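You operate a simulated robot arm through the tools that you are given. There is no shell and no other tool. Be economical: measure what you need, move in short steps, check, and stop when the job is done.

The job below is to be done with a simulated two-armed robot. You get a single attempt, and the scene is never put back.

JOB
Swap the jig's slider for the size on the card and close the zip.
Fine: old slider on the free outline, new one locked in, carriage right through.

It is judged by the outcome, as a careful person would: the job done as asked, and still so three seconds after it is handed in. It fails if anything else is knocked over, pushed out of place, dropped, spilled or broken.

ROBOT AND FRAMES
Two 7-joint arms with two-finger parallel grippers on one trunk, on a base that drives. Base frame: it is fixed to the floor where the robot stands at the start and does not move with it; the origin is under the middle of the robot, x ahead of it, y to its left, z up; the surface under the hand at the start is at about z = 892. Lengths are in mm, angles in degrees, forces in N, time in s.
The left shoulder is at the start at [60, 189, 1253], the right one opposite. With the tool pointing down near the work surface each hand reaches from about 100 to 640 mm from the robot's upright axis, wherever it stands, measured 20 degrees to its own side. Places, roughly: lock lever of the slider jig [500, 200, 900]; pocket of the slider jig [400, 200, 900]. Payload 3.43 kg a hand.
Tool frame (each hand has its own): the origin (TCP) lies between the finger pads and is the grasp point; the fingertips stand 30 mm ahead of it; z points along the fingers, y is the line along which they close. The gripper opens to 94 mm. The fingers are 28 mm wide and 10 mm thick; the gripper's body (50 by 96 mm) begins 55 mm behind the TCP.
Orientation is told as [roll, pitch, yaw] about the base's x, y, z axes, in that order, counted from this pose: with the fingers straight down and closing along the base's y, the tool's x points along the base's -x, its y along +y and its z along -z.

CONTROLS
- The arms move only by the tool drive_tool. It takes "left_deltas", "right_deltas" or both (then of equal length, played together; a hand with none holds still); each is a list of rows, each a list of 6 numbers: the shift along the tool's x, y, z in units of 25 mm (1.0 is 25 mm), then the turn, a rotation vector about the tool's x, y, z in units of 4 degrees (1.0 is 4 degrees). In form: [[tx, ty, tz, rx, ry, rz], ...]. A call has 1 to 8 rows; each row shifts and turns the commanded pose from where the row before left it, along the tool's axes as they then stand. "left_hand" and "right_hand" are, for a hand that has rows, the finger opening in mm, from 0 to 94, set as the call begins (left out, the last holds). A call with a number of a shift or a turn outside -1 to 1 is refused whole. A row lasts 0.2 s, in which the tool goes at most 50 mm and 8.6 degrees; a call with a longer step from one row to the next is refused whole, and so is a gripper value outside its range. Where a pose cannot be reached the arm comes as near as it can. A force on the tool above 70 N (or 10 N above the force at the start of the call, whichever is more), or a blocked arm, ends the call early, and 0.2 s more pass. The fingers move at their own pace (about 153 mm/s each) and stop on an object; they squeeze with about 35 N. The grip force told is the motor's: it shows also when the fingers shut on nothing. Time passes only in rows, and 0.2 s behind the last, so rows that do not move let the fingers close. It gives the time, the measured TCP pose, the force on the tool (base axes), the opening and the grip force at its end, in the units of the frame above (readings bear some noise), with the torque about the TCP (base axes, N m) and any sound that the robot's microphone picked up.
- Cameras (640 x 400 px; columns grow to the right, rows downward): "scene" is now at [5.4, 37.5, 1795]; the picture's right is [0.50, -0.87, 0.00], its down [-0.69, -0.40, -0.61] and it looks along [0.53, 0.31, -0.79] (base axes); focal length 288 px, centre (320, 200). "left" rides on the left gripper at [76, -14, -102] in its tool frame; the picture's right is [0.18, 0.98, 0.00], its down [-0.75, 0.14, -0.64] and it looks along [-0.63, 0.12, 0.77] (tool axes); focal length 243 px, centre (320, 200). "right" rides on the right gripper at [76, 14, -103] in its tool frame; the picture's right is [-0.18, 0.98, 0.00], its down [-0.75, -0.14, -0.64] and it looks along [-0.63, -0.12, 0.77] (tool axes); focal length 243 px, centre (320, 200). There is no depth. A picture from a camera that has moved, and an enlarged one, comes with that camera's place and axes in the base frame and with its lens.
- get_image(camera): a new picture of that camera. It takes no simulated time.
- slide_trunk(by): slides the trunk up (or, below 0, down) by that many mm; the arms and the scene camera ride with it, the base frame stays. It gives what a move gives, with no picture.
- drive_base(legs): drives the robot by 1 to 6 legs, each [ahead, left, turn to the left] in mm, mm and degrees, along the robot's own axes; the way and the turn of a leg run together, so that a leg with both is an arc; at most 1500 mm and 180 degrees a leg. The arms and the cameras ride along, it lands a little off, and it stops where it bumps. It gives what a move gives.
- pan_tilt(pan, tilt): turns the head with the scene camera to pan (to the left, within 86 degrees either way) and tilt (down, from -29 to 69), counted from straight ahead of the robot. It gives what a move gives.
- zoom(camera, box): a new picture of the part [left, top, right, bottom] of that camera's present view, enlarged. It takes no simulated time.
- sign_off(): hands the job in; it is judged then, once.

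Work in short steps. Places have to be worked out from the pictures, the camera data and where the tool is seen: move nearer, look again, correct. Check each grasp and each placing, and mend what went wrong. You have 120 turns and 108 pictures in all, those below and enlarged ones among them. Open the grippers and draw the arms clear of the work before you hand the job in, unless the task says otherwise; then end with one line.

The tools are called as a command line: name --argument value ..., lists and objects as JSON in quotes. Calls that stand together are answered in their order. drive_tool: Moves the arms, as the interface text tells. Its arguments: {"type":"object","properties":{"left_deltas":{"type":"array","items":{"type":"array","items":{"type":"number"}}},"left_hand":{"type":"number"},"right_deltas":{"type":"array","items":{"type":"array","items":{"type":"number"}}},"right_hand":{"type":"number"}},"required":[]} The other tools are called the same way: slide_trunk (by) slides the trunk up or down; drive_base (legs) drives the base; pan_tilt (pan, tilt) turns the head that bears the scene camera; get_image (camera) takes a picture; zoom (camera, box) takes an enlarged picture of a part of a camera's view; sign_off () hands the job in.

At the start:

```text
time_s: 0.0
left_ee_pos: [261.7, 319.6, 1307.9]
left_tool_rot: [0.0, 0.0, 0.0]
left_wrist_force: [0.4, -0.1, 0.4]
left_wrist_torque: [-0.01, -0.02, -0.02]
left_gripper_width: 93.9
left_grip_force: 0.0
right_ee_pos: [282.3, 42.0, 1239.8]
right_tool_rot: [0.0, 0.0, 0.0]
right_wrist_force: [0.0, 0.6, 0.4]
right_wrist_torque: [-0.02, 0.01, -0.03]
right_gripper_width: 94.0
right_grip_force: 0.2
trunk travel left (down, up): [-925.0, 65.0]
robot x, y, heading: [-0.1, 0.2, -0.0]
head pan, tilt: [30.1, 52.5]
```

scene: 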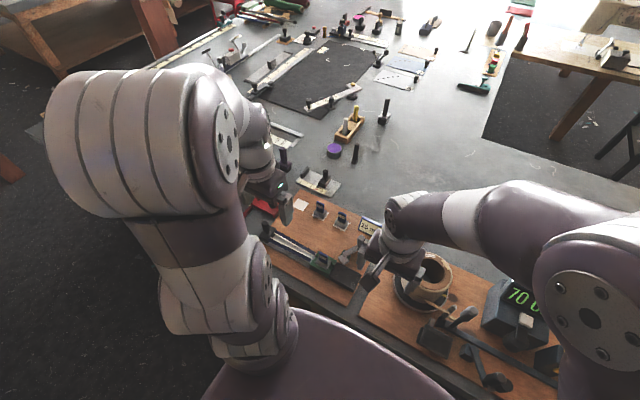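
right: 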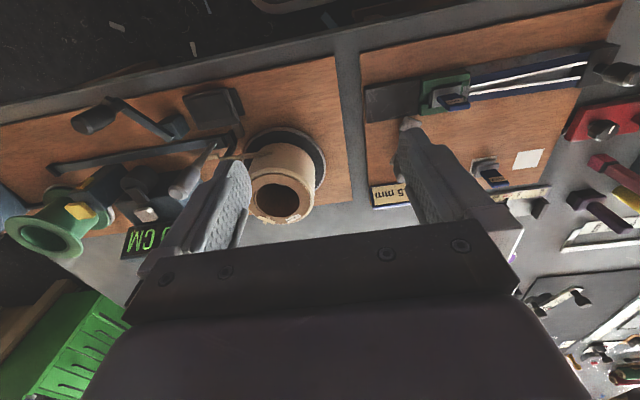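
left: 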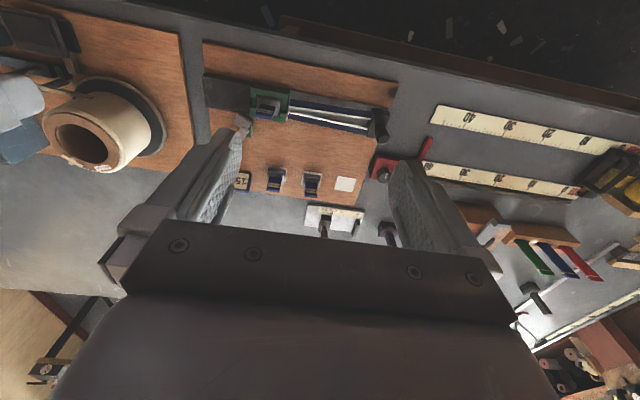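

The jig board shows at upper middle in the left view: a green carriage with a slider, two sliders on the board, a white square (free outline) and a card. I zoom in for details.

zoom --camera "left" --box '[190, 40, 430, 220]'

zoom --camera "right" --box '[350, 30, 640, 220]'

zoom --camera "scene" --box '[240, 160, 400, 300]'

```text
2.22 times, centred on (310, 130) of left
camera zoom: at [186.5, 304.7, 1411.1], right [-0.18, 0.98, 0.0], down [0.75, 0.14, 0.64], along [0.63, 0.12, -0.77], focal length 539 px, centre (342, 356)
```

zoom: 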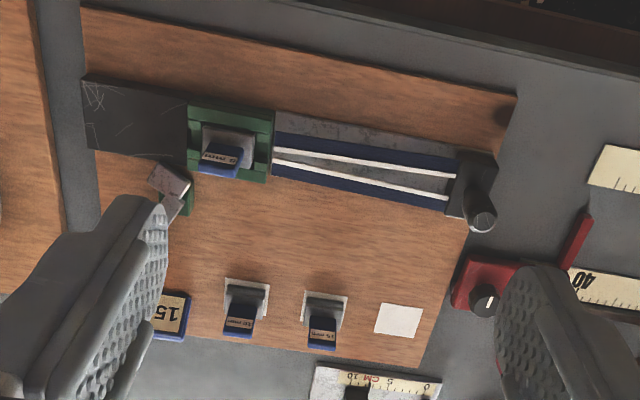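

```text
2.11 times, centred on (495, 125) of right
camera zoom: at [206.1, 55.4, 1343.1], right [0.18, 0.98, 0.0], down [0.75, -0.14, 0.64], along [0.63, -0.12, -0.77], focal length 511 px, centre (-48, 358)
```

zoom: 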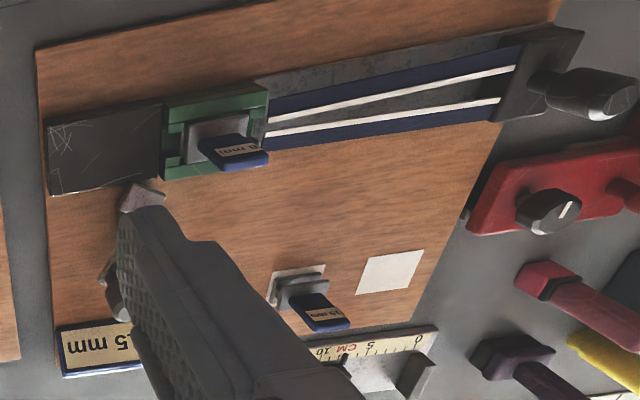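

```text
2.86 times, centred on (320, 230) of scene
camera zoom: at [5.4, 37.5, 1795.0], right [0.5, -0.87, 0.0], down [-0.69, -0.4, -0.61], along [0.53, 0.31, -0.79], focal length 823 px, centre (320, 114)
```

zoom: 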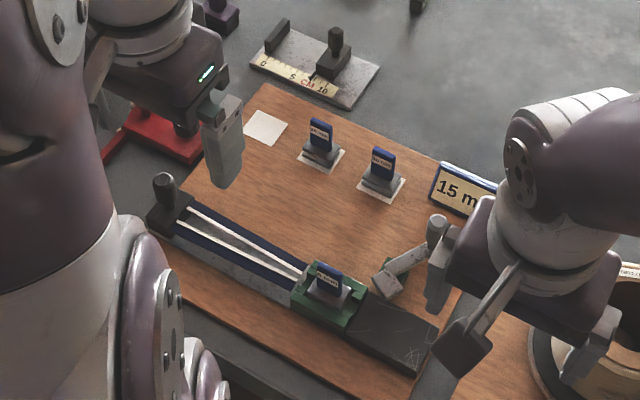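

The card reads 15 mm; the old slider sits in the green carriage, two spares stand on outlines, with the free outline beside them. I move the right hand aside and bring the left camera closer over the jig.

drive_tool --left_deltas '[[0.15, -0.68, 1, 0, 0, 0], [0.15, -0.68, 1, 0, 0, 0], [0.15, -0.68, 1, 0, 0, 0], [0.15, -0.68, 1, 0, 0, 0], [0.15, -0.68, 1, 0, 0, 0], [0.15, -0.68, 1, 0, 0, 0], [0.15, -0.68, 1, 0, 0, 0], [0.15, -0.68, 1, 0, 0, 0]]' --right_deltas '[[0, -1, 0, 0, 0, 0], [0, -1, 0, 0, 0, 0], [0, -1, 0, 0, 0, 0], [0, -1, 0, 0, 0, 0], [0, -1, 0, 0, 0, 0], [0, -1, 0, 0, 0, 0], [0, -1, 0, 0, 0, 0], [0, -1, 0, 0, 0, 0]]'

get_image --camera "left"

get_image --camera "scene"

```text
time_s: 1.5
left_ee_pos: [237.0, 209.6, 1152.6]
left_tool_rot: [0.0, 0.7, -1.6]
left_wrist_force: [3.2, -0.3, 71.3]
left_wrist_torque: [-0.23, 6.81, 0.14]
left_gripper_width: 94.2
left_grip_force: 0.0
right_ee_pos: [283.4, -121.8, 1238.9]
right_tool_rot: [0.0, 0.0, -0.1]
right_wrist_force: [0.0, -0.1, -0.4]
right_wrist_torque: [0.05, -0.03, 0.0]
right_gripper_width: 94.0
right_grip_force: 0.1
trunk travel left (down, up): [-925.0, 65.0]
robot x, y, heading: [1.1, 1.1, 0.2]
head pan, tilt: [30.1, 52.5]
stopped in row 7 (left hand): the force on the tool passed its limit at 339 N (the readings are from after the stop); the commanded pose is now the measured one
```

```text
101 pictures are left
camera left: at [163.0, 196.4, 1255.4], right [-0.16, 0.99, 0.0], down [0.76, 0.12, 0.63], along [0.62, 0.1, -0.77], focal length 243 px, centre (320, 200)
```

left: 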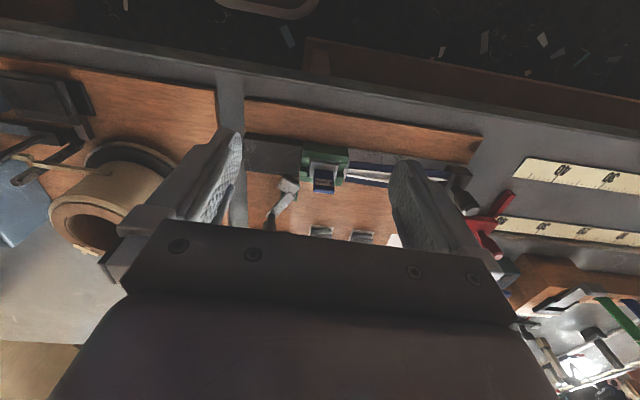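

```text
100 pictures are left
camera scene: at [6.1, 36.1, 1795.1], right [0.5, -0.87, 0.0], down [-0.69, -0.4, -0.61], along [0.53, 0.31, -0.79], focal length 288 px, centre (320, 200)
```

scene: 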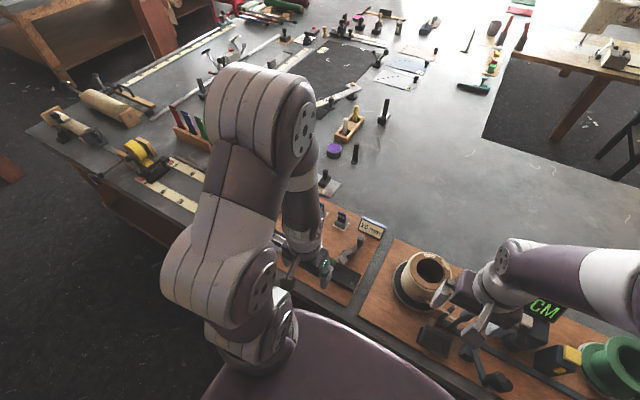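

The left hand hit something while drawing in (probably the robot's own body near x 160), so I go back up and outward, and then look from the scene camera now that the right hand is clear.

drive_tool --left_deltas '[[-0.5, 0.5, -1, 0, -0.17, -0.4], [-0.5, 0.8, -1, 0, 0, 0], [-0.5, 0.8, -1, 0, 0, 0], [0, 0.8, -1, 0, 0, 0], [0, 0.8, -1, 0, 0, 0], [0, 0.8, -1, 0, 0, 0], [0, 0.6, 0, 0, 0, 0]]'

zoom --camera "scene" --box '[240, 170, 400, 310]'

```text
time_s: 3.1
left_ee_pos: [276.4, 339.5, 1300.5]
left_tool_rot: [-0.1, -0.1, 0.0]
left_wrist_force: [0.7, -0.1, 1.1]
left_wrist_torque: [-0.01, 0.02, 0.02]
left_gripper_width: 93.8
left_grip_force: 0.0
right_ee_pos: [284.4, -119.2, 1239.8]
right_tool_rot: [0.0, 0.0, 0.0]
right_wrist_force: [0.6, 0.1, -0.6]
right_wrist_torque: [0.04, 0.02, -0.01]
right_gripper_width: 93.9
right_grip_force: 0.1
trunk travel left (down, up): [-925.0, 65.0]
robot x, y, heading: [-0.8, 1.0, 0.0]
head pan, tilt: [30.1, 52.5]
```

```text
2.86 times, centred on (320, 240) of scene
camera zoom: at [5.8, 38.2, 1795.0], right [0.5, -0.87, 0.0], down [-0.69, -0.4, -0.61], along [0.53, 0.3, -0.79], focal length 823 px, centre (320, 86)
```

zoom: 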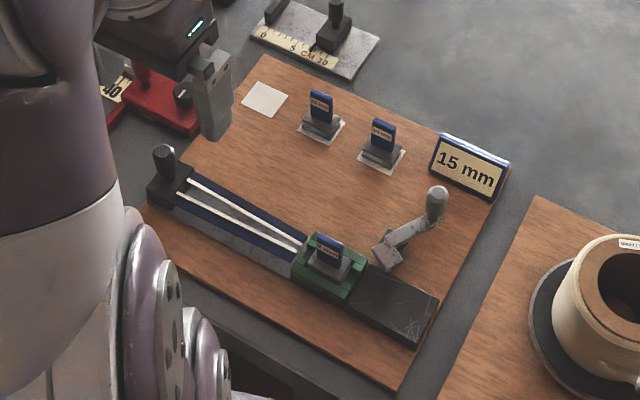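

The view is clear now; I enlarge the slider labels, the carriage and the lever.

zoom --camera "scene" --box '[310, 185, 350, 215]'

zoom --camera "scene" --box '[305, 210, 357, 250]'

zoom --camera "scene" --box '[270, 200, 340, 250]'

```text
13.33 times, centred on (330, 200) of scene
camera zoom: at [5.8, 38.2, 1795.0], right [0.5, -0.87, 0.0], down [-0.69, -0.4, -0.61], along [0.53, 0.3, -0.79], focal length 3839 px, centre (187, 200)
```

zoom: 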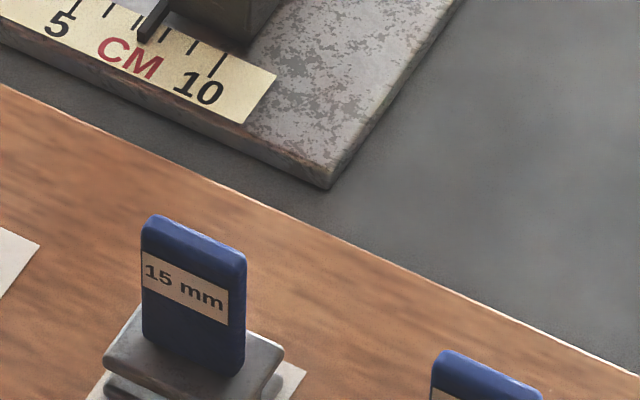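

```text
10.00 times, centred on (331, 230) of scene
camera zoom: at [5.8, 38.2, 1795.0], right [0.5, -0.87, 0.0], down [-0.69, -0.4, -0.61], along [0.53, 0.3, -0.79], focal length 2880 px, centre (210, -100)
```

zoom: 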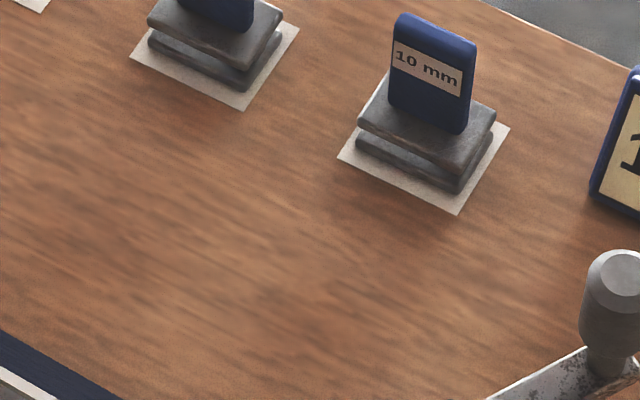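

```text
8.00 times, centred on (305, 225) of scene
camera zoom: at [5.8, 38.2, 1795.0], right [0.5, -0.87, 0.0], down [-0.69, -0.4, -0.61], along [0.53, 0.3, -0.79], focal length 2304 px, centre (440, 0)
```

zoom: 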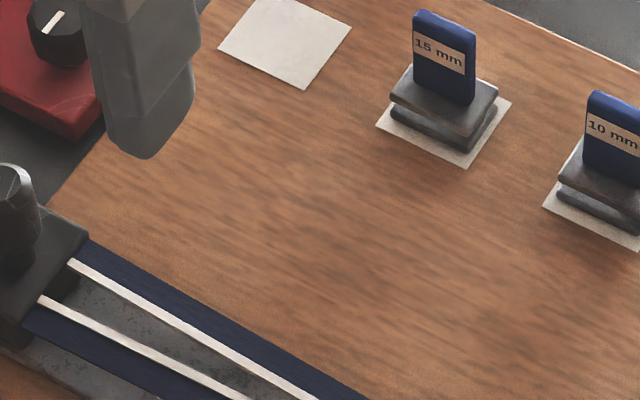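

zoom --camera "scene" --box '[300, 220, 360, 260]'

zoom --camera "scene" --box '[300, 245, 360, 285]'

zoom --camera "scene" --box '[270, 210, 330, 255]'

```text
10.00 times, centred on (330, 240) of scene
camera zoom: at [5.8, 38.2, 1795.0], right [0.5, -0.87, 0.0], down [-0.69, -0.4, -0.61], along [0.53, 0.3, -0.79], focal length 2880 px, centre (220, -200)
```

zoom: 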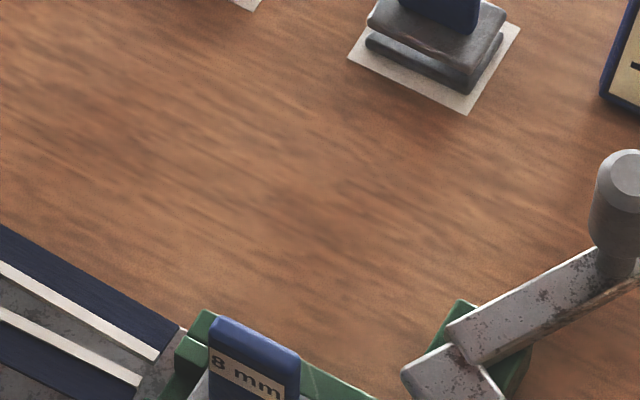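

```text
10.00 times, centred on (330, 265) of scene
camera zoom: at [5.8, 38.2, 1795.0], right [0.5, -0.87, 0.0], down [-0.69, -0.4, -0.61], along [0.53, 0.3, -0.79], focal length 2880 px, centre (220, -450)
```

zoom: 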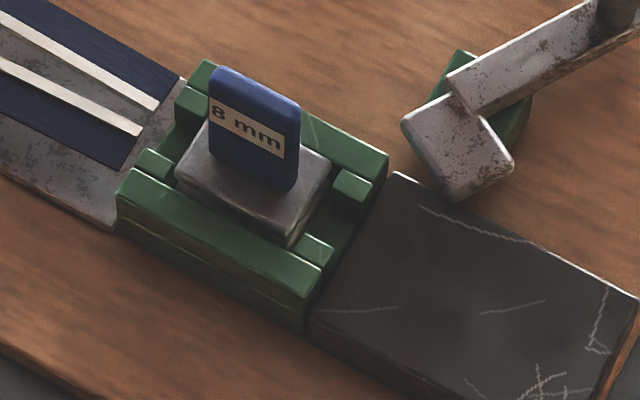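

```text
8.89 times, centred on (300, 232) of scene
camera zoom: at [5.8, 38.2, 1795.0], right [0.5, -0.87, 0.0], down [-0.69, -0.4, -0.61], along [0.53, 0.3, -0.79], focal length 2560 px, centre (498, -89)
```

zoom: 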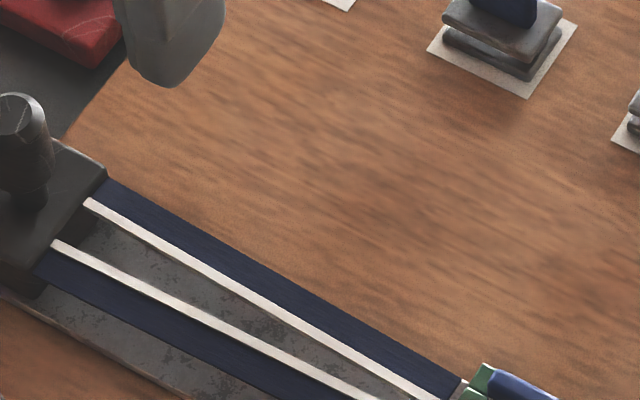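

The slider in the pocket is 8 mm, and the black block with the knob at the far end is the tape carriage. I go to a closer, safer viewpoint with the left camera to see the lock lever.

drive_tool --left_deltas '[[-0.4, -0.7, 0.5, 0, 0, 0], [-0.4, -0.7, 0.5, 0, 0, 0], [-0.4, -0.7, 0.5, 0, 0, 0], [-0.4, -0.7, 0.5, 0, 0, 0], [-0.4, -0.7, 0.5, 0, 0, 0], [-0.4, -0.7, 0.5, 0, 0, 0], [0, -0.7, 0.5, 0, 0, 0], [0, -0.7, 0.5, 0, 0, 0]]'

get_image --camera "left"

```text
time_s: 4.9
left_ee_pos: [336.2, 197.0, 1201.1]
left_tool_rot: [0.0, 0.0, 0.1]
left_wrist_force: [-0.4, -1.5, -0.8]
left_wrist_torque: [0.01, -0.01, 0.0]
left_gripper_width: 94.1
left_grip_force: 0.1
right_ee_pos: [283.1, -119.9, 1240.0]
right_tool_rot: [-0.1, 0.0, 0.0]
right_wrist_force: [0.3, -0.9, 1.0]
right_wrist_torque: [0.04, 0.0, 0.03]
right_gripper_width: 93.7
right_grip_force: 0.0
trunk travel left (down, up): [-925.0, 65.0]
robot x, y, heading: [3.1, 2.3, 0.0]
head pan, tilt: [30.1, 52.5]
```

```text
92 pictures are left
camera left: at [260.5, 182.1, 1302.9], right [-0.19, 0.98, 0.0], down [0.75, 0.14, 0.64], along [0.63, 0.12, -0.77], focal length 243 px, centre (320, 200)
```

left: 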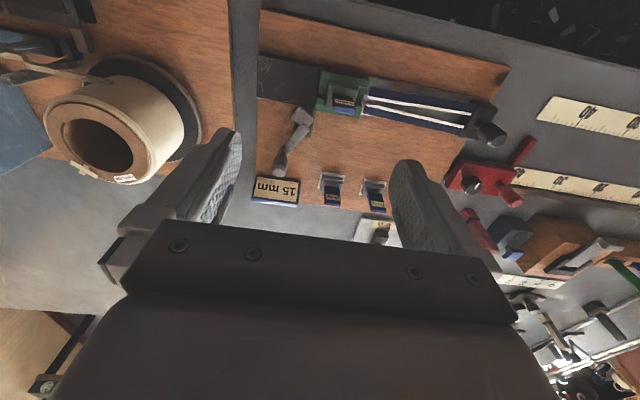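

zoom --camera "left" --box '[240, 60, 400, 160]'

zoom --camera "left" --box '[240, 60, 520, 220]'

```text
4.00 times, centred on (320, 110) of left
camera zoom: at [260.5, 182.1, 1302.9], right [-0.19, 0.98, 0.0], down [0.75, 0.14, 0.64], along [0.63, 0.12, -0.77], focal length 970 px, centre (320, 560)
```

zoom: 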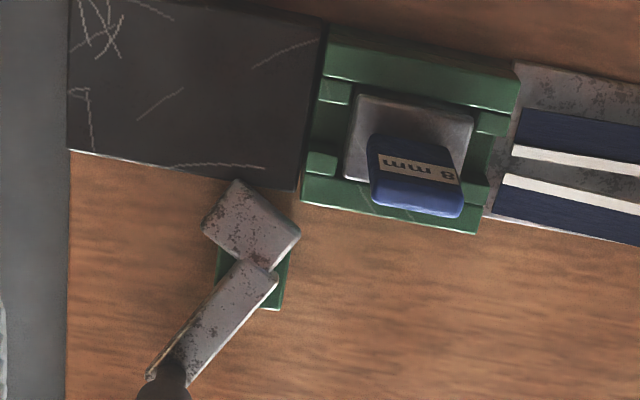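

```text
2.29 times, centred on (380, 140) of left
camera zoom: at [260.5, 182.1, 1302.9], right [-0.19, 0.98, 0.0], down [0.75, 0.14, 0.64], along [0.63, 0.12, -0.77], focal length 555 px, centre (183, 337)
```

zoom: 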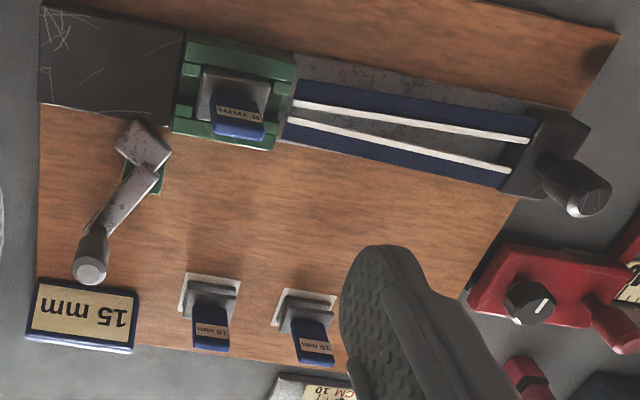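

The lever is open: its head stands clear of the pocket, at about pivot (430,187), with the pocket at about (372,238). The outlines lie at about (540,248), (541,338) and the free one at (549,432), which is at the edge of reach, so I drive the base 130 mm to the left.

drive_base --legs '[[0, 130, 0]]'

get_image --camera "left"

get_image --camera "scene"

```text
time_s: 6.2
left_ee_pos: [336.5, 324.7, 1201.6]
left_tool_rot: [0.0, -0.2, 0.2]
left_wrist_force: [-0.9, 0.5, -0.6]
left_wrist_torque: [0.02, -0.01, -0.03]
left_gripper_width: 93.9
left_grip_force: 0.0
right_ee_pos: [283.1, 7.2, 1239.4]
right_tool_rot: [0.1, 0.0, 0.0]
right_wrist_force: [1.0, -0.6, 0.4]
right_wrist_torque: [0.0, -0.02, 0.03]
right_gripper_width: 93.8
right_grip_force: 0.1
trunk travel left (down, up): [-925.0, 65.0]
robot x, y, heading: [-0.6, 129.1, 0.4]
head pan, tilt: [30.1, 52.5]
```

```text
89 pictures are left
camera left: at [260.1, 310.5, 1303.3], right [-0.19, 0.98, 0.0], down [0.75, 0.14, 0.64], along [0.63, 0.12, -0.77], focal length 243 px, centre (320, 200)
```

left: 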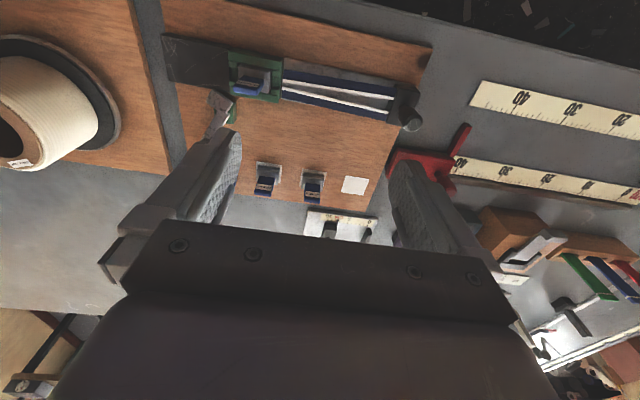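

```text
88 pictures are left
camera scene: at [5.4, 164.1, 1795.1], right [0.5, -0.86, 0.0], down [-0.69, -0.4, -0.61], along [0.53, 0.31, -0.79], focal length 288 px, centre (320, 200)
```

scene: 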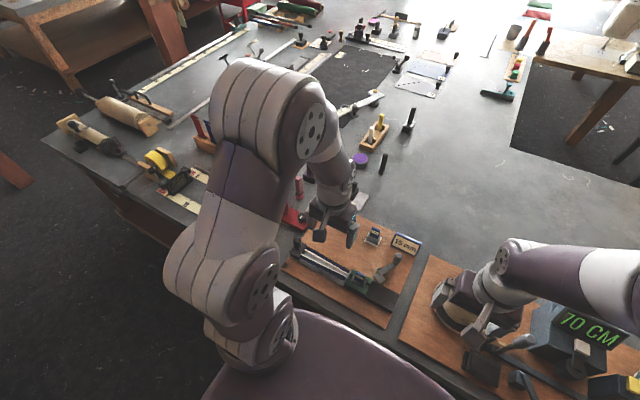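

I bring the left hand over the pocket, staying high, with the fingers narrowed to 60 mm.

drive_tool --left_deltas '[[-0.17, -0.435, 0.85, 0, 0, 0], [-0.17, -0.435, 0.85, 0, 0, 0], [-0.17, -0.435, 0.85, 0, 0, 0], [-0.17, -0.435, 0.85, 0, 0, 0], [-0.17, -0.435, 0.85, 0, 0, 0], [-0.17, -0.435, 0.85, 0, 0, 0], [-0.17, -0.435, 0.85, 0, 0, 0], [-0.17, -0.435, 0.85, 0, 0, 0]]' --left_hand 60

get_image --camera "left"

```text
time_s: 8.0
left_ee_pos: [370.6, 238.4, 1029.3]
left_tool_rot: [0.0, -0.1, 0.1]
left_wrist_force: [0.6, -0.7, -0.7]
left_wrist_torque: [0.0, -0.01, 0.01]
left_gripper_width: 59.8
left_grip_force: 0.0
right_ee_pos: [284.5, 9.7, 1239.1]
right_tool_rot: [0.0, 0.1, 0.1]
right_wrist_force: [0.1, 0.1, 0.6]
right_wrist_torque: [0.0, -0.01, 0.01]
right_gripper_width: 94.2
right_grip_force: 0.0
trunk travel left (down, up): [-925.0, 65.0]
robot x, y, heading: [-2.1, 129.0, -0.2]
head pan, tilt: [30.1, 52.5]
```

```text
87 pictures are left
camera left: at [294.8, 224.6, 1132.9], right [-0.19, 0.98, 0.0], down [0.75, 0.14, 0.64], along [0.63, 0.12, -0.77], focal length 243 px, centre (320, 200)
```

left: 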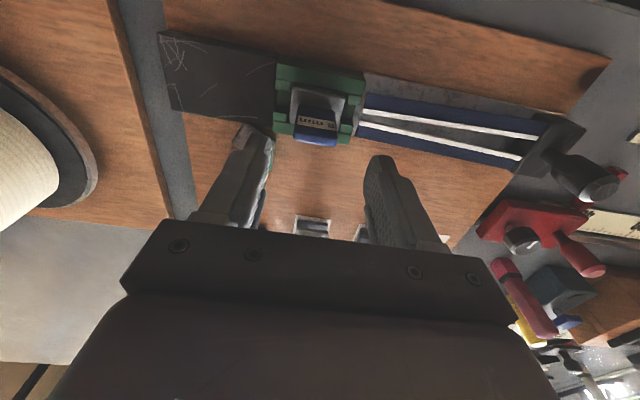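

zoom --camera "left" --box '[220, 50, 380, 170]'

```text
3.33 times, centred on (300, 110) of left
camera zoom: at [294.8, 224.6, 1132.9], right [-0.19, 0.98, 0.0], down [0.75, 0.14, 0.64], along [0.63, 0.12, -0.77], focal length 809 px, centre (387, 500)
```

zoom: 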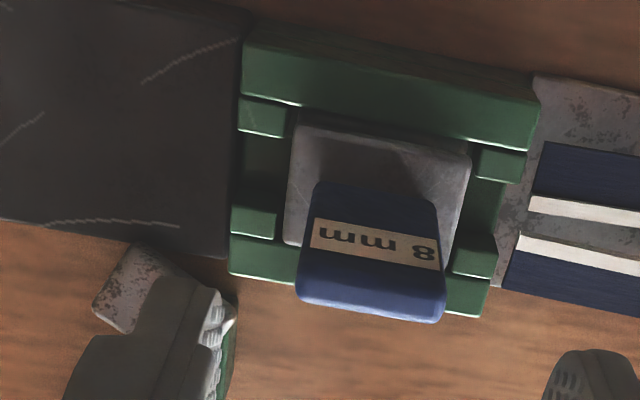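

The slider body sits at about (371,237), with the tab about 33 mm wide and its top at about z 969. I narrow to 46 mm and descend to TCP z ≈ 956.

drive_tool --left_deltas '[[0, -0.05, 0.5, 0, 0, 0], [0, 0, 0.8, 0, 0, 0], [0, 0, 0.8, 0, 0, 0], [0, 0, 0.8, 0, 0, 0]]' --left_hand 46

get_image --camera "left"

```text
time_s: 9.0
left_ee_pos: [369.8, 239.0, 960.0]
left_tool_rot: [0.0, -0.3, 0.1]
left_wrist_force: [0.4, 1.0, 6.8]
left_wrist_torque: [-0.13, 0.06, -0.05]
left_gripper_width: 45.4
left_grip_force: 0.1
right_ee_pos: [281.7, 9.4, 1240.2]
right_tool_rot: [0.0, 0.0, 0.2]
right_wrist_force: [0.8, 0.5, 0.3]
right_wrist_torque: [0.02, -0.02, 0.01]
right_gripper_width: 93.9
right_grip_force: 0.1
trunk travel left (down, up): [-925.0, 65.0]
robot x, y, heading: [1.2, 131.1, -0.1]
head pan, tilt: [30.1, 52.5]
```

```text
85 pictures are left
camera left: at [293.7, 223.9, 1062.0], right [-0.19, 0.98, 0.0], down [0.75, 0.14, 0.65], along [0.63, 0.12, -0.76], focal length 243 px, centre (320, 200)
```

left: 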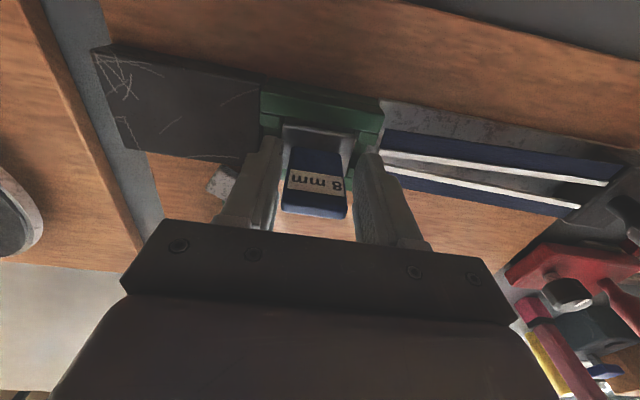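

The fingertips just touch the pocket rim (z ≈ 930) and the tab is between them. I lift 4 mm and close.

drive_tool --left_deltas '[[0, 0, -0.25, 0, 0, 0]]'

drive_tool --left_deltas '[[0, 0, 0, 0, 0, 0], [0, 0, 0, 0, 0, 0], [0, 0, 0, 0, 0, 0]]' --left_hand 20

get_image --camera "left"

```text
time_s: 9.4
left_ee_pos: [370.7, 238.7, 965.7]
left_tool_rot: [0.0, -0.2, 0.0]
left_wrist_force: [1.0, 0.1, -0.3]
left_wrist_torque: [0.03, 0.04, -0.03]
left_gripper_width: 46.2
left_grip_force: 0.1
right_ee_pos: [282.1, 9.5, 1238.9]
right_tool_rot: [0.1, -0.1, 0.1]
right_wrist_force: [0.0, 1.0, -0.5]
right_wrist_torque: [0.02, 0.0, 0.01]
right_gripper_width: 94.2
right_grip_force: 0.0
trunk travel left (down, up): [-925.0, 65.0]
robot x, y, heading: [-0.6, 132.3, -0.2]
head pan, tilt: [30.1, 52.5]
```

```text
time_s: 10.2
left_ee_pos: [371.2, 237.6, 966.4]
left_tool_rot: [0.1, -0.2, 0.1]
left_wrist_force: [0.5, -8.7, -1.3]
left_wrist_torque: [-0.51, 0.03, 0.03]
left_gripper_width: 30.7
left_grip_force: 35.4
right_ee_pos: [282.3, 8.0, 1239.6]
right_tool_rot: [0.1, -0.1, 0.0]
right_wrist_force: [-0.4, -1.0, 0.0]
right_wrist_torque: [0.02, 0.0, 0.03]
right_gripper_width: 94.4
right_grip_force: 0.0
trunk travel left (down, up): [-925.0, 65.0]
robot x, y, heading: [-0.4, 127.9, 0.1]
head pan, tilt: [30.1, 52.5]
```

```text
84 pictures are left
camera left: at [294.6, 222.8, 1067.9], right [-0.19, 0.98, 0.0], down [0.75, 0.14, 0.64], along [0.63, 0.12, -0.76], focal length 243 px, centre (320, 200)
```

left: 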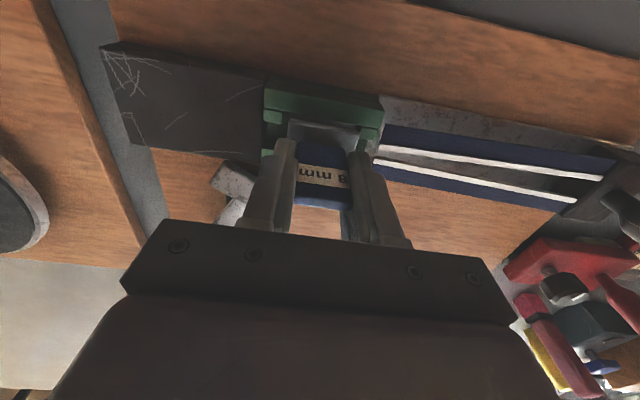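

The grip is good (30.7 mm, 35 N). I lift slowly and straight.

drive_tool --left_deltas '[[0, -0.05, -0.2, 0, 0, 0], [0, 0, -0.3, 0, 0, 0], [0, 0, -0.5, 0, 0, 0], [0, 0, -0.5, 0, 0, 0]]'

get_image --camera "left"

```text
time_s: 11.2
left_ee_pos: [370.6, 239.0, 1002.1]
left_tool_rot: [0.0, -0.1, 0.1]
left_wrist_force: [0.5, -0.7, -1.0]
left_wrist_torque: [-0.01, -0.01, -0.04]
left_gripper_width: 30.5
left_grip_force: 35.5
right_ee_pos: [283.8, 10.2, 1239.1]
right_tool_rot: [0.1, 0.0, 0.1]
right_wrist_force: [0.2, -0.2, 0.9]
right_wrist_torque: [-0.02, 0.01, 0.01]
right_gripper_width: 94.2
right_grip_force: 0.0
trunk travel left (down, up): [-925.0, 65.0]
robot x, y, heading: [0.3, 125.4, -0.0]
head pan, tilt: [30.1, 52.5]
```

```text
83 pictures are left
camera left: at [294.4, 223.5, 1104.9], right [-0.19, 0.98, 0.0], down [0.75, 0.14, 0.64], along [0.63, 0.12, -0.77], focal length 243 px, centre (320, 200)
```

left: 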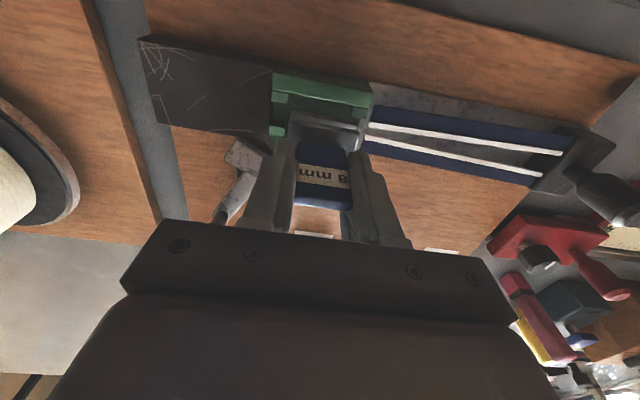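

The old slider is free. I raise it and carry it toward the free outline, staying high.

drive_tool --left_deltas '[[0, 0, -1, 0, 0, 0], [0, 0, -1, 0, 0, 0], [0, 0, -1, 0, 0, 0], [0, 0, -0.5, 0, 0, 0]]'

drive_tool --left_deltas '[[-0.9, 0.78, 0, 0, 0, 0], [-0.9, 0.78, 0, 0, 0, 0], [-0.9, 0.78, 0, 0, 0, 0], [-0.9, 0.78, 0, 0, 0, 0], [-0.9, 0.78, 0, 0, 0, 0], [-0.9, 0.78, 0, 0, 0, 0], [-0.8, 0.78, 0, 0, 0, 0], [-0.8, 0.78, 0, 0, 0, 0]]'

get_image --camera "left"

```text
time_s: 12.2
left_ee_pos: [370.4, 237.3, 1090.7]
left_tool_rot: [0.0, 0.0, 0.1]
left_wrist_force: [0.7, 0.5, -2.5]
left_wrist_torque: [-0.01, 0.0, 0.0]
left_gripper_width: 30.6
left_grip_force: 34.9
right_ee_pos: [282.1, 9.2, 1240.1]
right_tool_rot: [0.1, 0.0, 0.1]
right_wrist_force: [-0.4, -0.4, 0.0]
right_wrist_torque: [0.0, 0.02, 0.0]
right_gripper_width: 94.0
right_grip_force: 0.0
trunk travel left (down, up): [-925.0, 65.0]
robot x, y, heading: [1.6, 130.2, 0.2]
head pan, tilt: [30.1, 52.5]
```

```text
time_s: 14.0
left_ee_pos: [546.4, 393.0, 1090.0]
left_tool_rot: [0.1, -0.1, 0.0]
left_wrist_force: [0.1, 0.2, -1.4]
left_wrist_torque: [0.01, 0.0, 0.0]
left_gripper_width: 30.2
left_grip_force: 34.8
right_ee_pos: [284.1, 11.0, 1238.8]
right_tool_rot: [-0.1, 0.1, 0.0]
right_wrist_force: [0.2, 0.5, -0.5]
right_wrist_torque: [-0.03, 0.0, -0.04]
right_gripper_width: 94.1
right_grip_force: 0.0
trunk travel left (down, up): [-925.0, 65.0]
robot x, y, heading: [-1.2, 129.6, 0.2]
head pan, tilt: [30.1, 52.5]
```

```text
82 pictures are left
camera left: at [469.5, 379.4, 1192.1], right [-0.19, 0.98, 0.0], down [0.75, 0.14, 0.64], along [0.63, 0.12, -0.77], focal length 243 px, centre (320, 200)
```

left: 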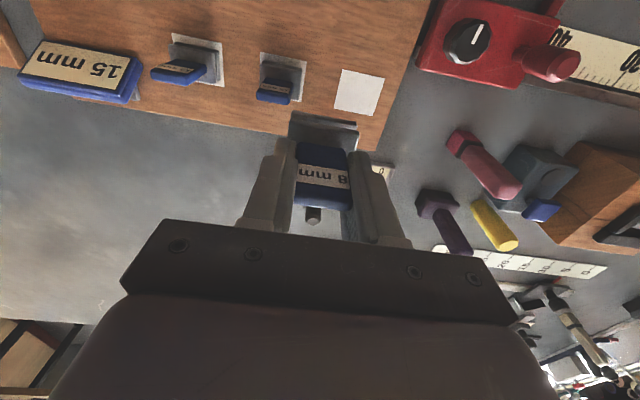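

The free outline's centre is at about (543,439). I move above it and descend partway.

drive_tool --left_deltas '[[0.06, 0.92, 0, 0, 0, 0], [0.06, 0.92, 0, 0, 0, 0], [0, 0, 0.7, 0, 0, 0], [0, 0, 0.7, 0, 0, 0], [0, 0, 0.7, 0, 0, 0]]'

zoom --camera "left" --box '[220, 50, 420, 200]'

zoom --camera "scene" --box '[280, 170, 400, 260]'

```text
time_s: 15.2
left_ee_pos: [541.6, 440.1, 1038.0]
left_tool_rot: [-0.1, -0.1, 0.0]
left_wrist_force: [0.0, 0.0, -0.8]
left_wrist_torque: [-0.01, 0.02, 0.03]
left_gripper_width: 30.4
left_grip_force: 34.5
right_ee_pos: [282.7, 10.2, 1239.7]
right_tool_rot: [0.0, 0.0, 0.1]
right_wrist_force: [-0.2, -0.4, -0.1]
right_wrist_torque: [-0.02, 0.02, 0.01]
right_gripper_width: 94.0
right_grip_force: 0.2
trunk travel left (down, up): [-925.0, 65.0]
robot x, y, heading: [5.1, 130.7, 0.1]
head pan, tilt: [30.1, 52.5]
```

```text
2.67 times, centred on (320, 125) of left
camera zoom: at [466.9, 425.7, 1139.5], right [-0.19, 0.98, 0.0], down [0.75, 0.14, 0.64], along [0.63, 0.12, -0.77], focal length 647 px, centre (320, 400)
```

zoom: 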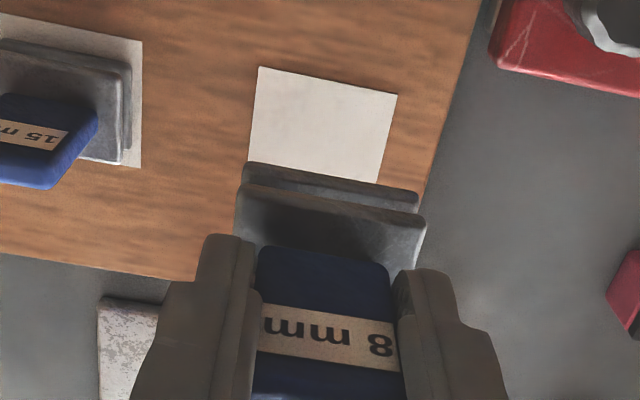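

```text
4.44 times, centred on (340, 215) of scene
camera zoom: at [6.1, 167.9, 1795.0], right [0.5, -0.86, 0.0], down [-0.69, -0.4, -0.61], along [0.53, 0.31, -0.79], focal length 1280 px, centre (231, 133)
```

zoom: 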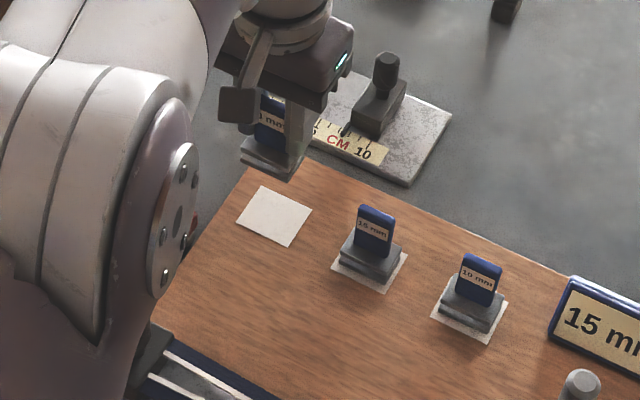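

The slider in hand stands roughly 1–2 mm off the outline's centre in y. I correct that and descend gently.

drive_tool --left_deltas '[[-0.03, -0.06, 0.8, 0, 0, 0], [0, 0, 0.8, 0, 0, 0], [0, 0, 0.6, 0, 0, 0]]'

zoom --camera "left" --box '[220, 50, 420, 200]'

zoom --camera "scene" --box '[300, 185, 380, 245]'

```text
time_s: 16.0
left_ee_pos: [543.3, 438.5, 982.1]
left_tool_rot: [0.0, -0.2, 0.1]
left_wrist_force: [0.2, -0.8, -0.7]
left_wrist_torque: [-0.01, 0.02, -0.01]
left_gripper_width: 30.5
left_grip_force: 35.2
right_ee_pos: [282.2, 10.1, 1239.0]
right_tool_rot: [0.0, 0.0, 0.1]
right_wrist_force: [0.3, 0.0, -0.6]
right_wrist_torque: [0.01, -0.02, 0.01]
right_gripper_width: 94.1
right_grip_force: 0.1
trunk travel left (down, up): [-925.0, 65.0]
robot x, y, heading: [1.5, 127.8, 0.1]
head pan, tilt: [30.1, 52.5]
```

```text
2.67 times, centred on (320, 125) of left
camera zoom: at [467.6, 423.9, 1085.1], right [-0.19, 0.98, 0.0], down [0.75, 0.14, 0.64], along [0.63, 0.12, -0.77], focal length 647 px, centre (320, 400)
```

zoom: 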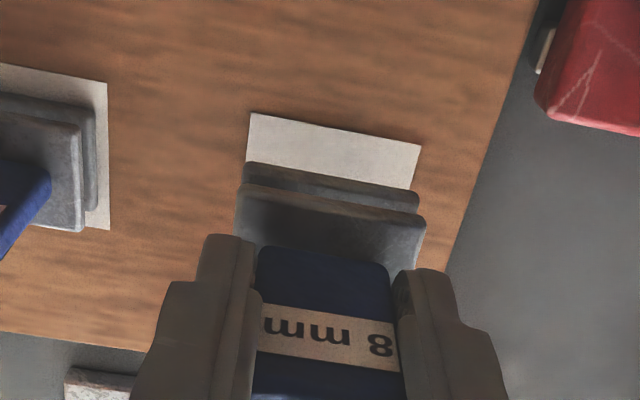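

```text
6.67 times, centred on (340, 215) of scene
camera zoom: at [5.6, 166.8, 1795.0], right [0.5, -0.86, 0.0], down [-0.69, -0.4, -0.61], along [0.53, 0.31, -0.79], focal length 1920 px, centre (187, 100)
```

zoom: 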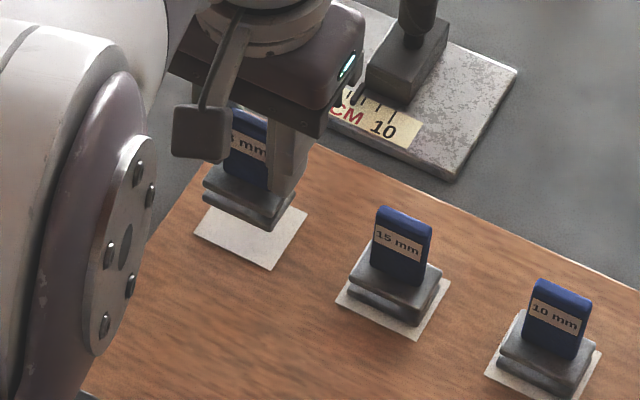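

drive_tool --left_deltas '[[0.06, -0.04, 0.2, 0, 0, 0], [0, 0, 0.2, 0, 0, 0], [0, 0, 0.15, 0, 0, 0]]'

zoom --camera "left" --box '[220, 50, 420, 200]'

zoom --camera "scene" --box '[310, 195, 350, 225]'

```text
time_s: 16.8
left_ee_pos: [542.0, 437.4, 968.3]
left_tool_rot: [-0.1, -0.2, 0.0]
left_wrist_force: [-0.4, 0.1, -0.6]
left_wrist_torque: [0.01, 0.02, 0.01]
left_gripper_width: 30.1
left_grip_force: 35.1
right_ee_pos: [282.2, 9.7, 1241.1]
right_tool_rot: [0.0, 0.0, 0.1]
right_wrist_force: [0.1, -0.1, -0.4]
right_wrist_torque: [0.0, 0.0, -0.01]
right_gripper_width: 94.2
right_grip_force: 0.0
trunk travel left (down, up): [-925.0, 65.0]
robot x, y, heading: [2.4, 132.7, -0.2]
head pan, tilt: [30.1, 52.5]
```

```text
2.67 times, centred on (320, 125) of left
camera zoom: at [465.7, 422.6, 1071.1], right [-0.19, 0.98, 0.0], down [0.75, 0.14, 0.64], along [0.63, 0.12, -0.77], focal length 647 px, centre (320, 400)
```

zoom: 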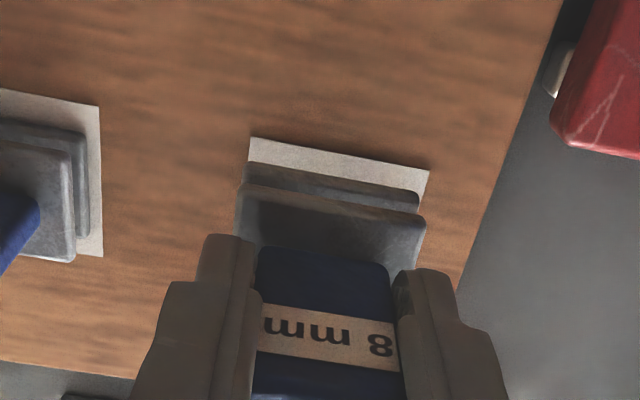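

```text
13.33 times, centred on (330, 210) of scene
camera zoom: at [5.6, 166.9, 1795.0], right [0.5, -0.86, 0.0], down [-0.69, -0.4, -0.61], along [0.53, 0.31, -0.79], focal length 3839 px, centre (187, 67)
```

zoom: 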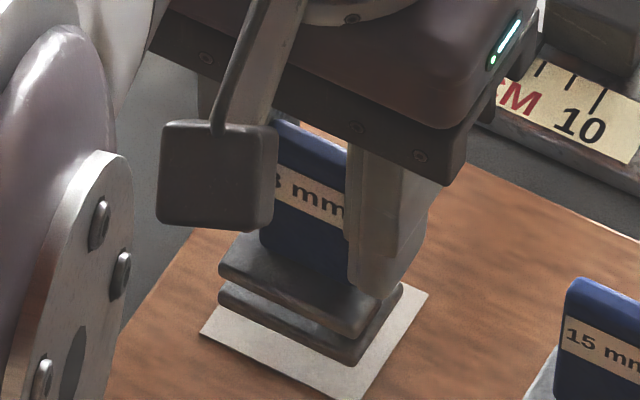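

drive_tool --left_deltas '[[0, 0, 0.12, 0, 0, 0], [0, 0, 0.12, 0, 0, 0]]'

zoom --camera "left" --box '[220, 50, 420, 200]'

```text
time_s: 17.4
left_ee_pos: [541.1, 436.7, 963.1]
left_tool_rot: [0.0, -0.1, 0.1]
left_wrist_force: [0.5, 0.5, -1.4]
left_wrist_torque: [-0.03, 0.01, 0.02]
left_gripper_width: 30.4
left_grip_force: 35.0
right_ee_pos: [283.0, 11.4, 1239.4]
right_tool_rot: [0.1, 0.0, 0.1]
right_wrist_force: [0.0, -0.1, 0.1]
right_wrist_torque: [0.04, -0.02, 0.01]
right_gripper_width: 93.9
right_grip_force: 0.0
trunk travel left (down, up): [-925.0, 65.0]
robot x, y, heading: [-2.7, 126.3, 0.1]
head pan, tilt: [30.1, 52.5]
```

```text
2.67 times, centred on (320, 125) of left
camera zoom: at [465.9, 422.6, 1065.3], right [-0.19, 0.98, 0.0], down [0.75, 0.14, 0.64], along [0.63, 0.12, -0.77], focal length 647 px, centre (320, 400)
```

zoom: 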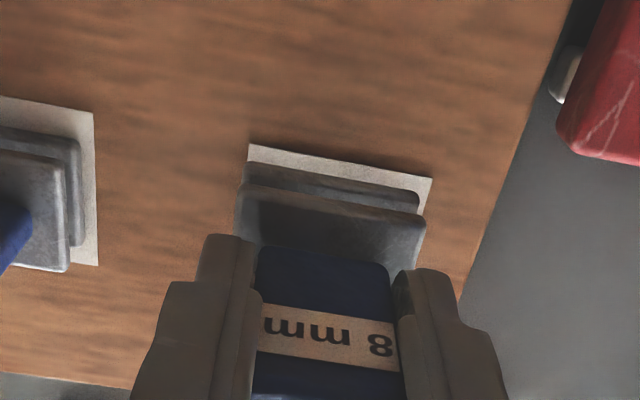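

drive_tool --left_deltas '[[0, 0.05, 0.12, 0, 0, 0], [0, 0, 0.12, 0, 0, 0]]'

zoom --camera "left" --box '[220, 50, 420, 200]'

zoom --camera "scene" --box '[310, 195, 350, 225]'

```text
time_s: 18.0
left_ee_pos: [541.7, 438.7, 956.0]
left_tool_rot: [0.0, -0.1, 0.1]
left_wrist_force: [1.0, 0.9, -1.5]
left_wrist_torque: [0.02, 0.0, 0.02]
left_gripper_width: 30.5
left_grip_force: 35.4
right_ee_pos: [282.8, 9.9, 1239.5]
right_tool_rot: [0.0, 0.0, 0.0]
right_wrist_force: [0.1, 0.6, -0.8]
right_wrist_torque: [-0.01, 0.01, 0.0]
right_gripper_width: 94.1
right_grip_force: 0.1
trunk travel left (down, up): [-925.0, 65.0]
robot x, y, heading: [0.8, 131.9, 0.3]
head pan, tilt: [30.1, 52.5]
```

```text
2.67 times, centred on (320, 125) of left
camera zoom: at [465.5, 424.0, 1059.2], right [-0.19, 0.98, 0.0], down [0.75, 0.14, 0.64], along [0.63, 0.12, -0.77], focal length 647 px, centre (320, 400)
```

zoom: 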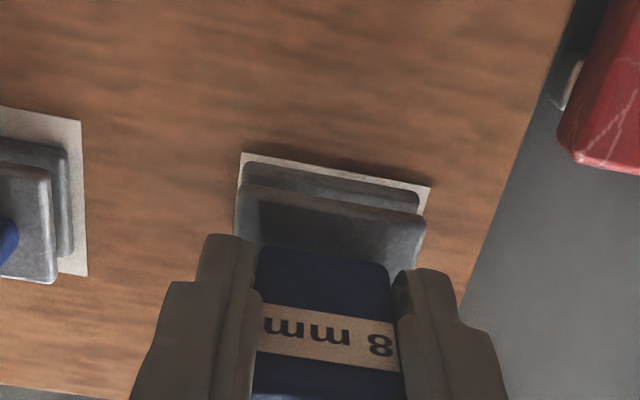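

```text
13.33 times, centred on (330, 210) of scene
camera zoom: at [5.7, 167.0, 1795.0], right [0.5, -0.86, 0.0], down [-0.69, -0.4, -0.61], along [0.53, 0.31, -0.79], focal length 3839 px, centre (187, 67)
```

zoom: 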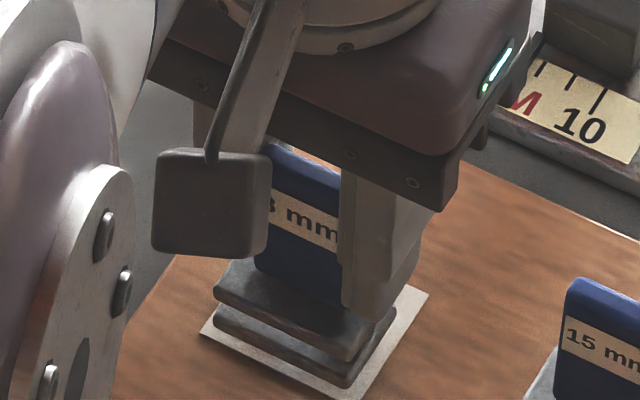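

The slider is about 3–4 mm above the paper and slightly toward −x; I shift 3 mm in +x and lower.

drive_tool --left_deltas '[[-0.12, 0, 0, 0, 0, 0], [0, 0, 0.12, 0, 0, 0]]'

zoom --camera "left" --box '[220, 50, 420, 200]'

zoom --camera "scene" --box '[310, 195, 350, 225]'

```text
time_s: 18.6
left_ee_pos: [544.0, 438.5, 954.4]
left_tool_rot: [0.1, -0.2, 0.1]
left_wrist_force: [0.2, -0.5, -0.6]
left_wrist_torque: [0.0, 0.01, -0.01]
left_gripper_width: 30.5
left_grip_force: 34.8
right_ee_pos: [283.4, 9.4, 1238.9]
right_tool_rot: [0.0, 0.0, 0.1]
right_wrist_force: [0.9, -0.2, 0.3]
right_wrist_torque: [0.0, -0.02, -0.01]
right_gripper_width: 94.0
right_grip_force: 0.0
trunk travel left (down, up): [-925.0, 65.0]
robot x, y, heading: [2.3, 130.2, 0.3]
head pan, tilt: [30.1, 52.5]
```

```text
2.67 times, centred on (320, 125) of left
camera zoom: at [469.0, 423.8, 1056.4], right [-0.19, 0.98, 0.0], down [0.75, 0.14, 0.64], along [0.63, 0.12, -0.77], focal length 647 px, centre (320, 400)
```

zoom: 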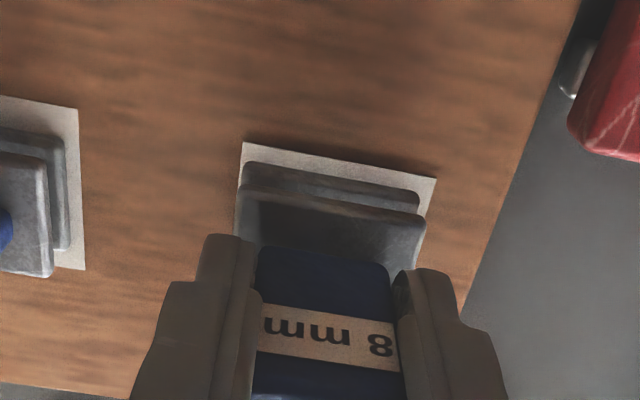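

```text
13.33 times, centred on (330, 210) of scene
camera zoom: at [5.7, 167.0, 1795.0], right [0.5, -0.86, 0.0], down [-0.69, -0.4, -0.61], along [0.53, 0.31, -0.79], focal length 3839 px, centre (187, 67)
```

zoom: 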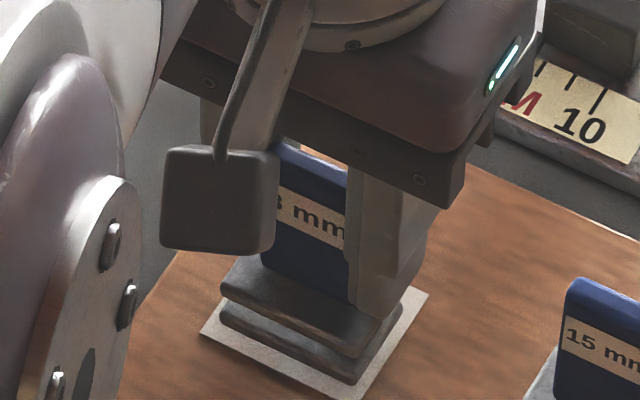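

Well centred now; I lower further in 2 mm steps to contact.

drive_tool --left_deltas '[[0, 0, 0.1, 0, 0, 0], [0, 0, 0.06, 0, 0, 0]]'

zoom --camera "scene" --box '[310, 195, 350, 225]'

```text
time_s: 19.2
left_ee_pos: [543.1, 438.5, 949.2]
left_tool_rot: [0.0, -0.2, 0.0]
left_wrist_force: [-0.7, 0.2, -1.1]
left_wrist_torque: [-0.02, 0.01, 0.01]
left_gripper_width: 30.7
left_grip_force: 35.0
right_ee_pos: [283.7, 10.0, 1239.0]
right_tool_rot: [0.0, 0.0, 0.1]
right_wrist_force: [0.6, 0.9, -0.3]
right_wrist_torque: [-0.02, -0.02, -0.01]
right_gripper_width: 93.8
right_grip_force: 0.1
trunk travel left (down, up): [-925.0, 65.0]
robot x, y, heading: [-1.1, 131.5, 0.1]
head pan, tilt: [30.1, 52.5]
```

```text
13.33 times, centred on (330, 210) of scene
camera zoom: at [5.7, 167.0, 1795.0], right [0.5, -0.86, 0.0], down [-0.69, -0.4, -0.61], along [0.53, 0.31, -0.79], focal length 3839 px, centre (187, 67)
```

zoom: 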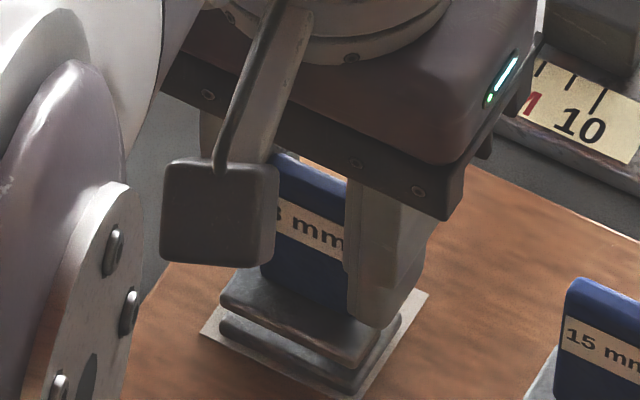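

drive_tool --left_deltas '[[-0.06, 0, 0.04, 0, 0, 0], [0, 0, 0.06, 0, 0, 0]]'

zoom --camera "left" --box '[220, 50, 420, 200]'

```text
time_s: 19.8
left_ee_pos: [545.2, 437.7, 948.2]
left_tool_rot: [0.1, -0.1, 0.1]
left_wrist_force: [0.0, 0.2, -0.4]
left_wrist_torque: [-0.01, 0.03, -0.03]
left_gripper_width: 30.4
left_grip_force: 35.1
right_ee_pos: [282.2, 9.9, 1239.5]
right_tool_rot: [0.1, 0.0, 0.1]
right_wrist_force: [0.2, 0.1, -0.2]
right_wrist_torque: [0.0, 0.01, 0.0]
right_gripper_width: 93.9
right_grip_force: 0.1
trunk travel left (down, up): [-925.0, 65.0]
robot x, y, heading: [3.0, 130.5, 0.1]
head pan, tilt: [30.1, 52.5]
```

```text
2.67 times, centred on (320, 125) of left
camera zoom: at [469.8, 423.8, 1049.8], right [-0.19, 0.98, 0.0], down [0.75, 0.14, 0.64], along [0.63, 0.12, -0.77], focal length 647 px, centre (320, 400)
```

zoom: 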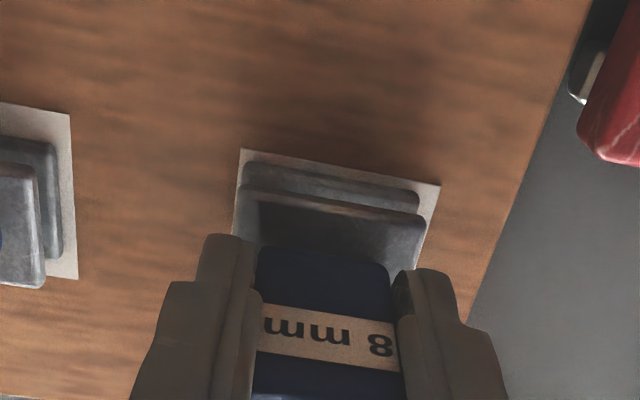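

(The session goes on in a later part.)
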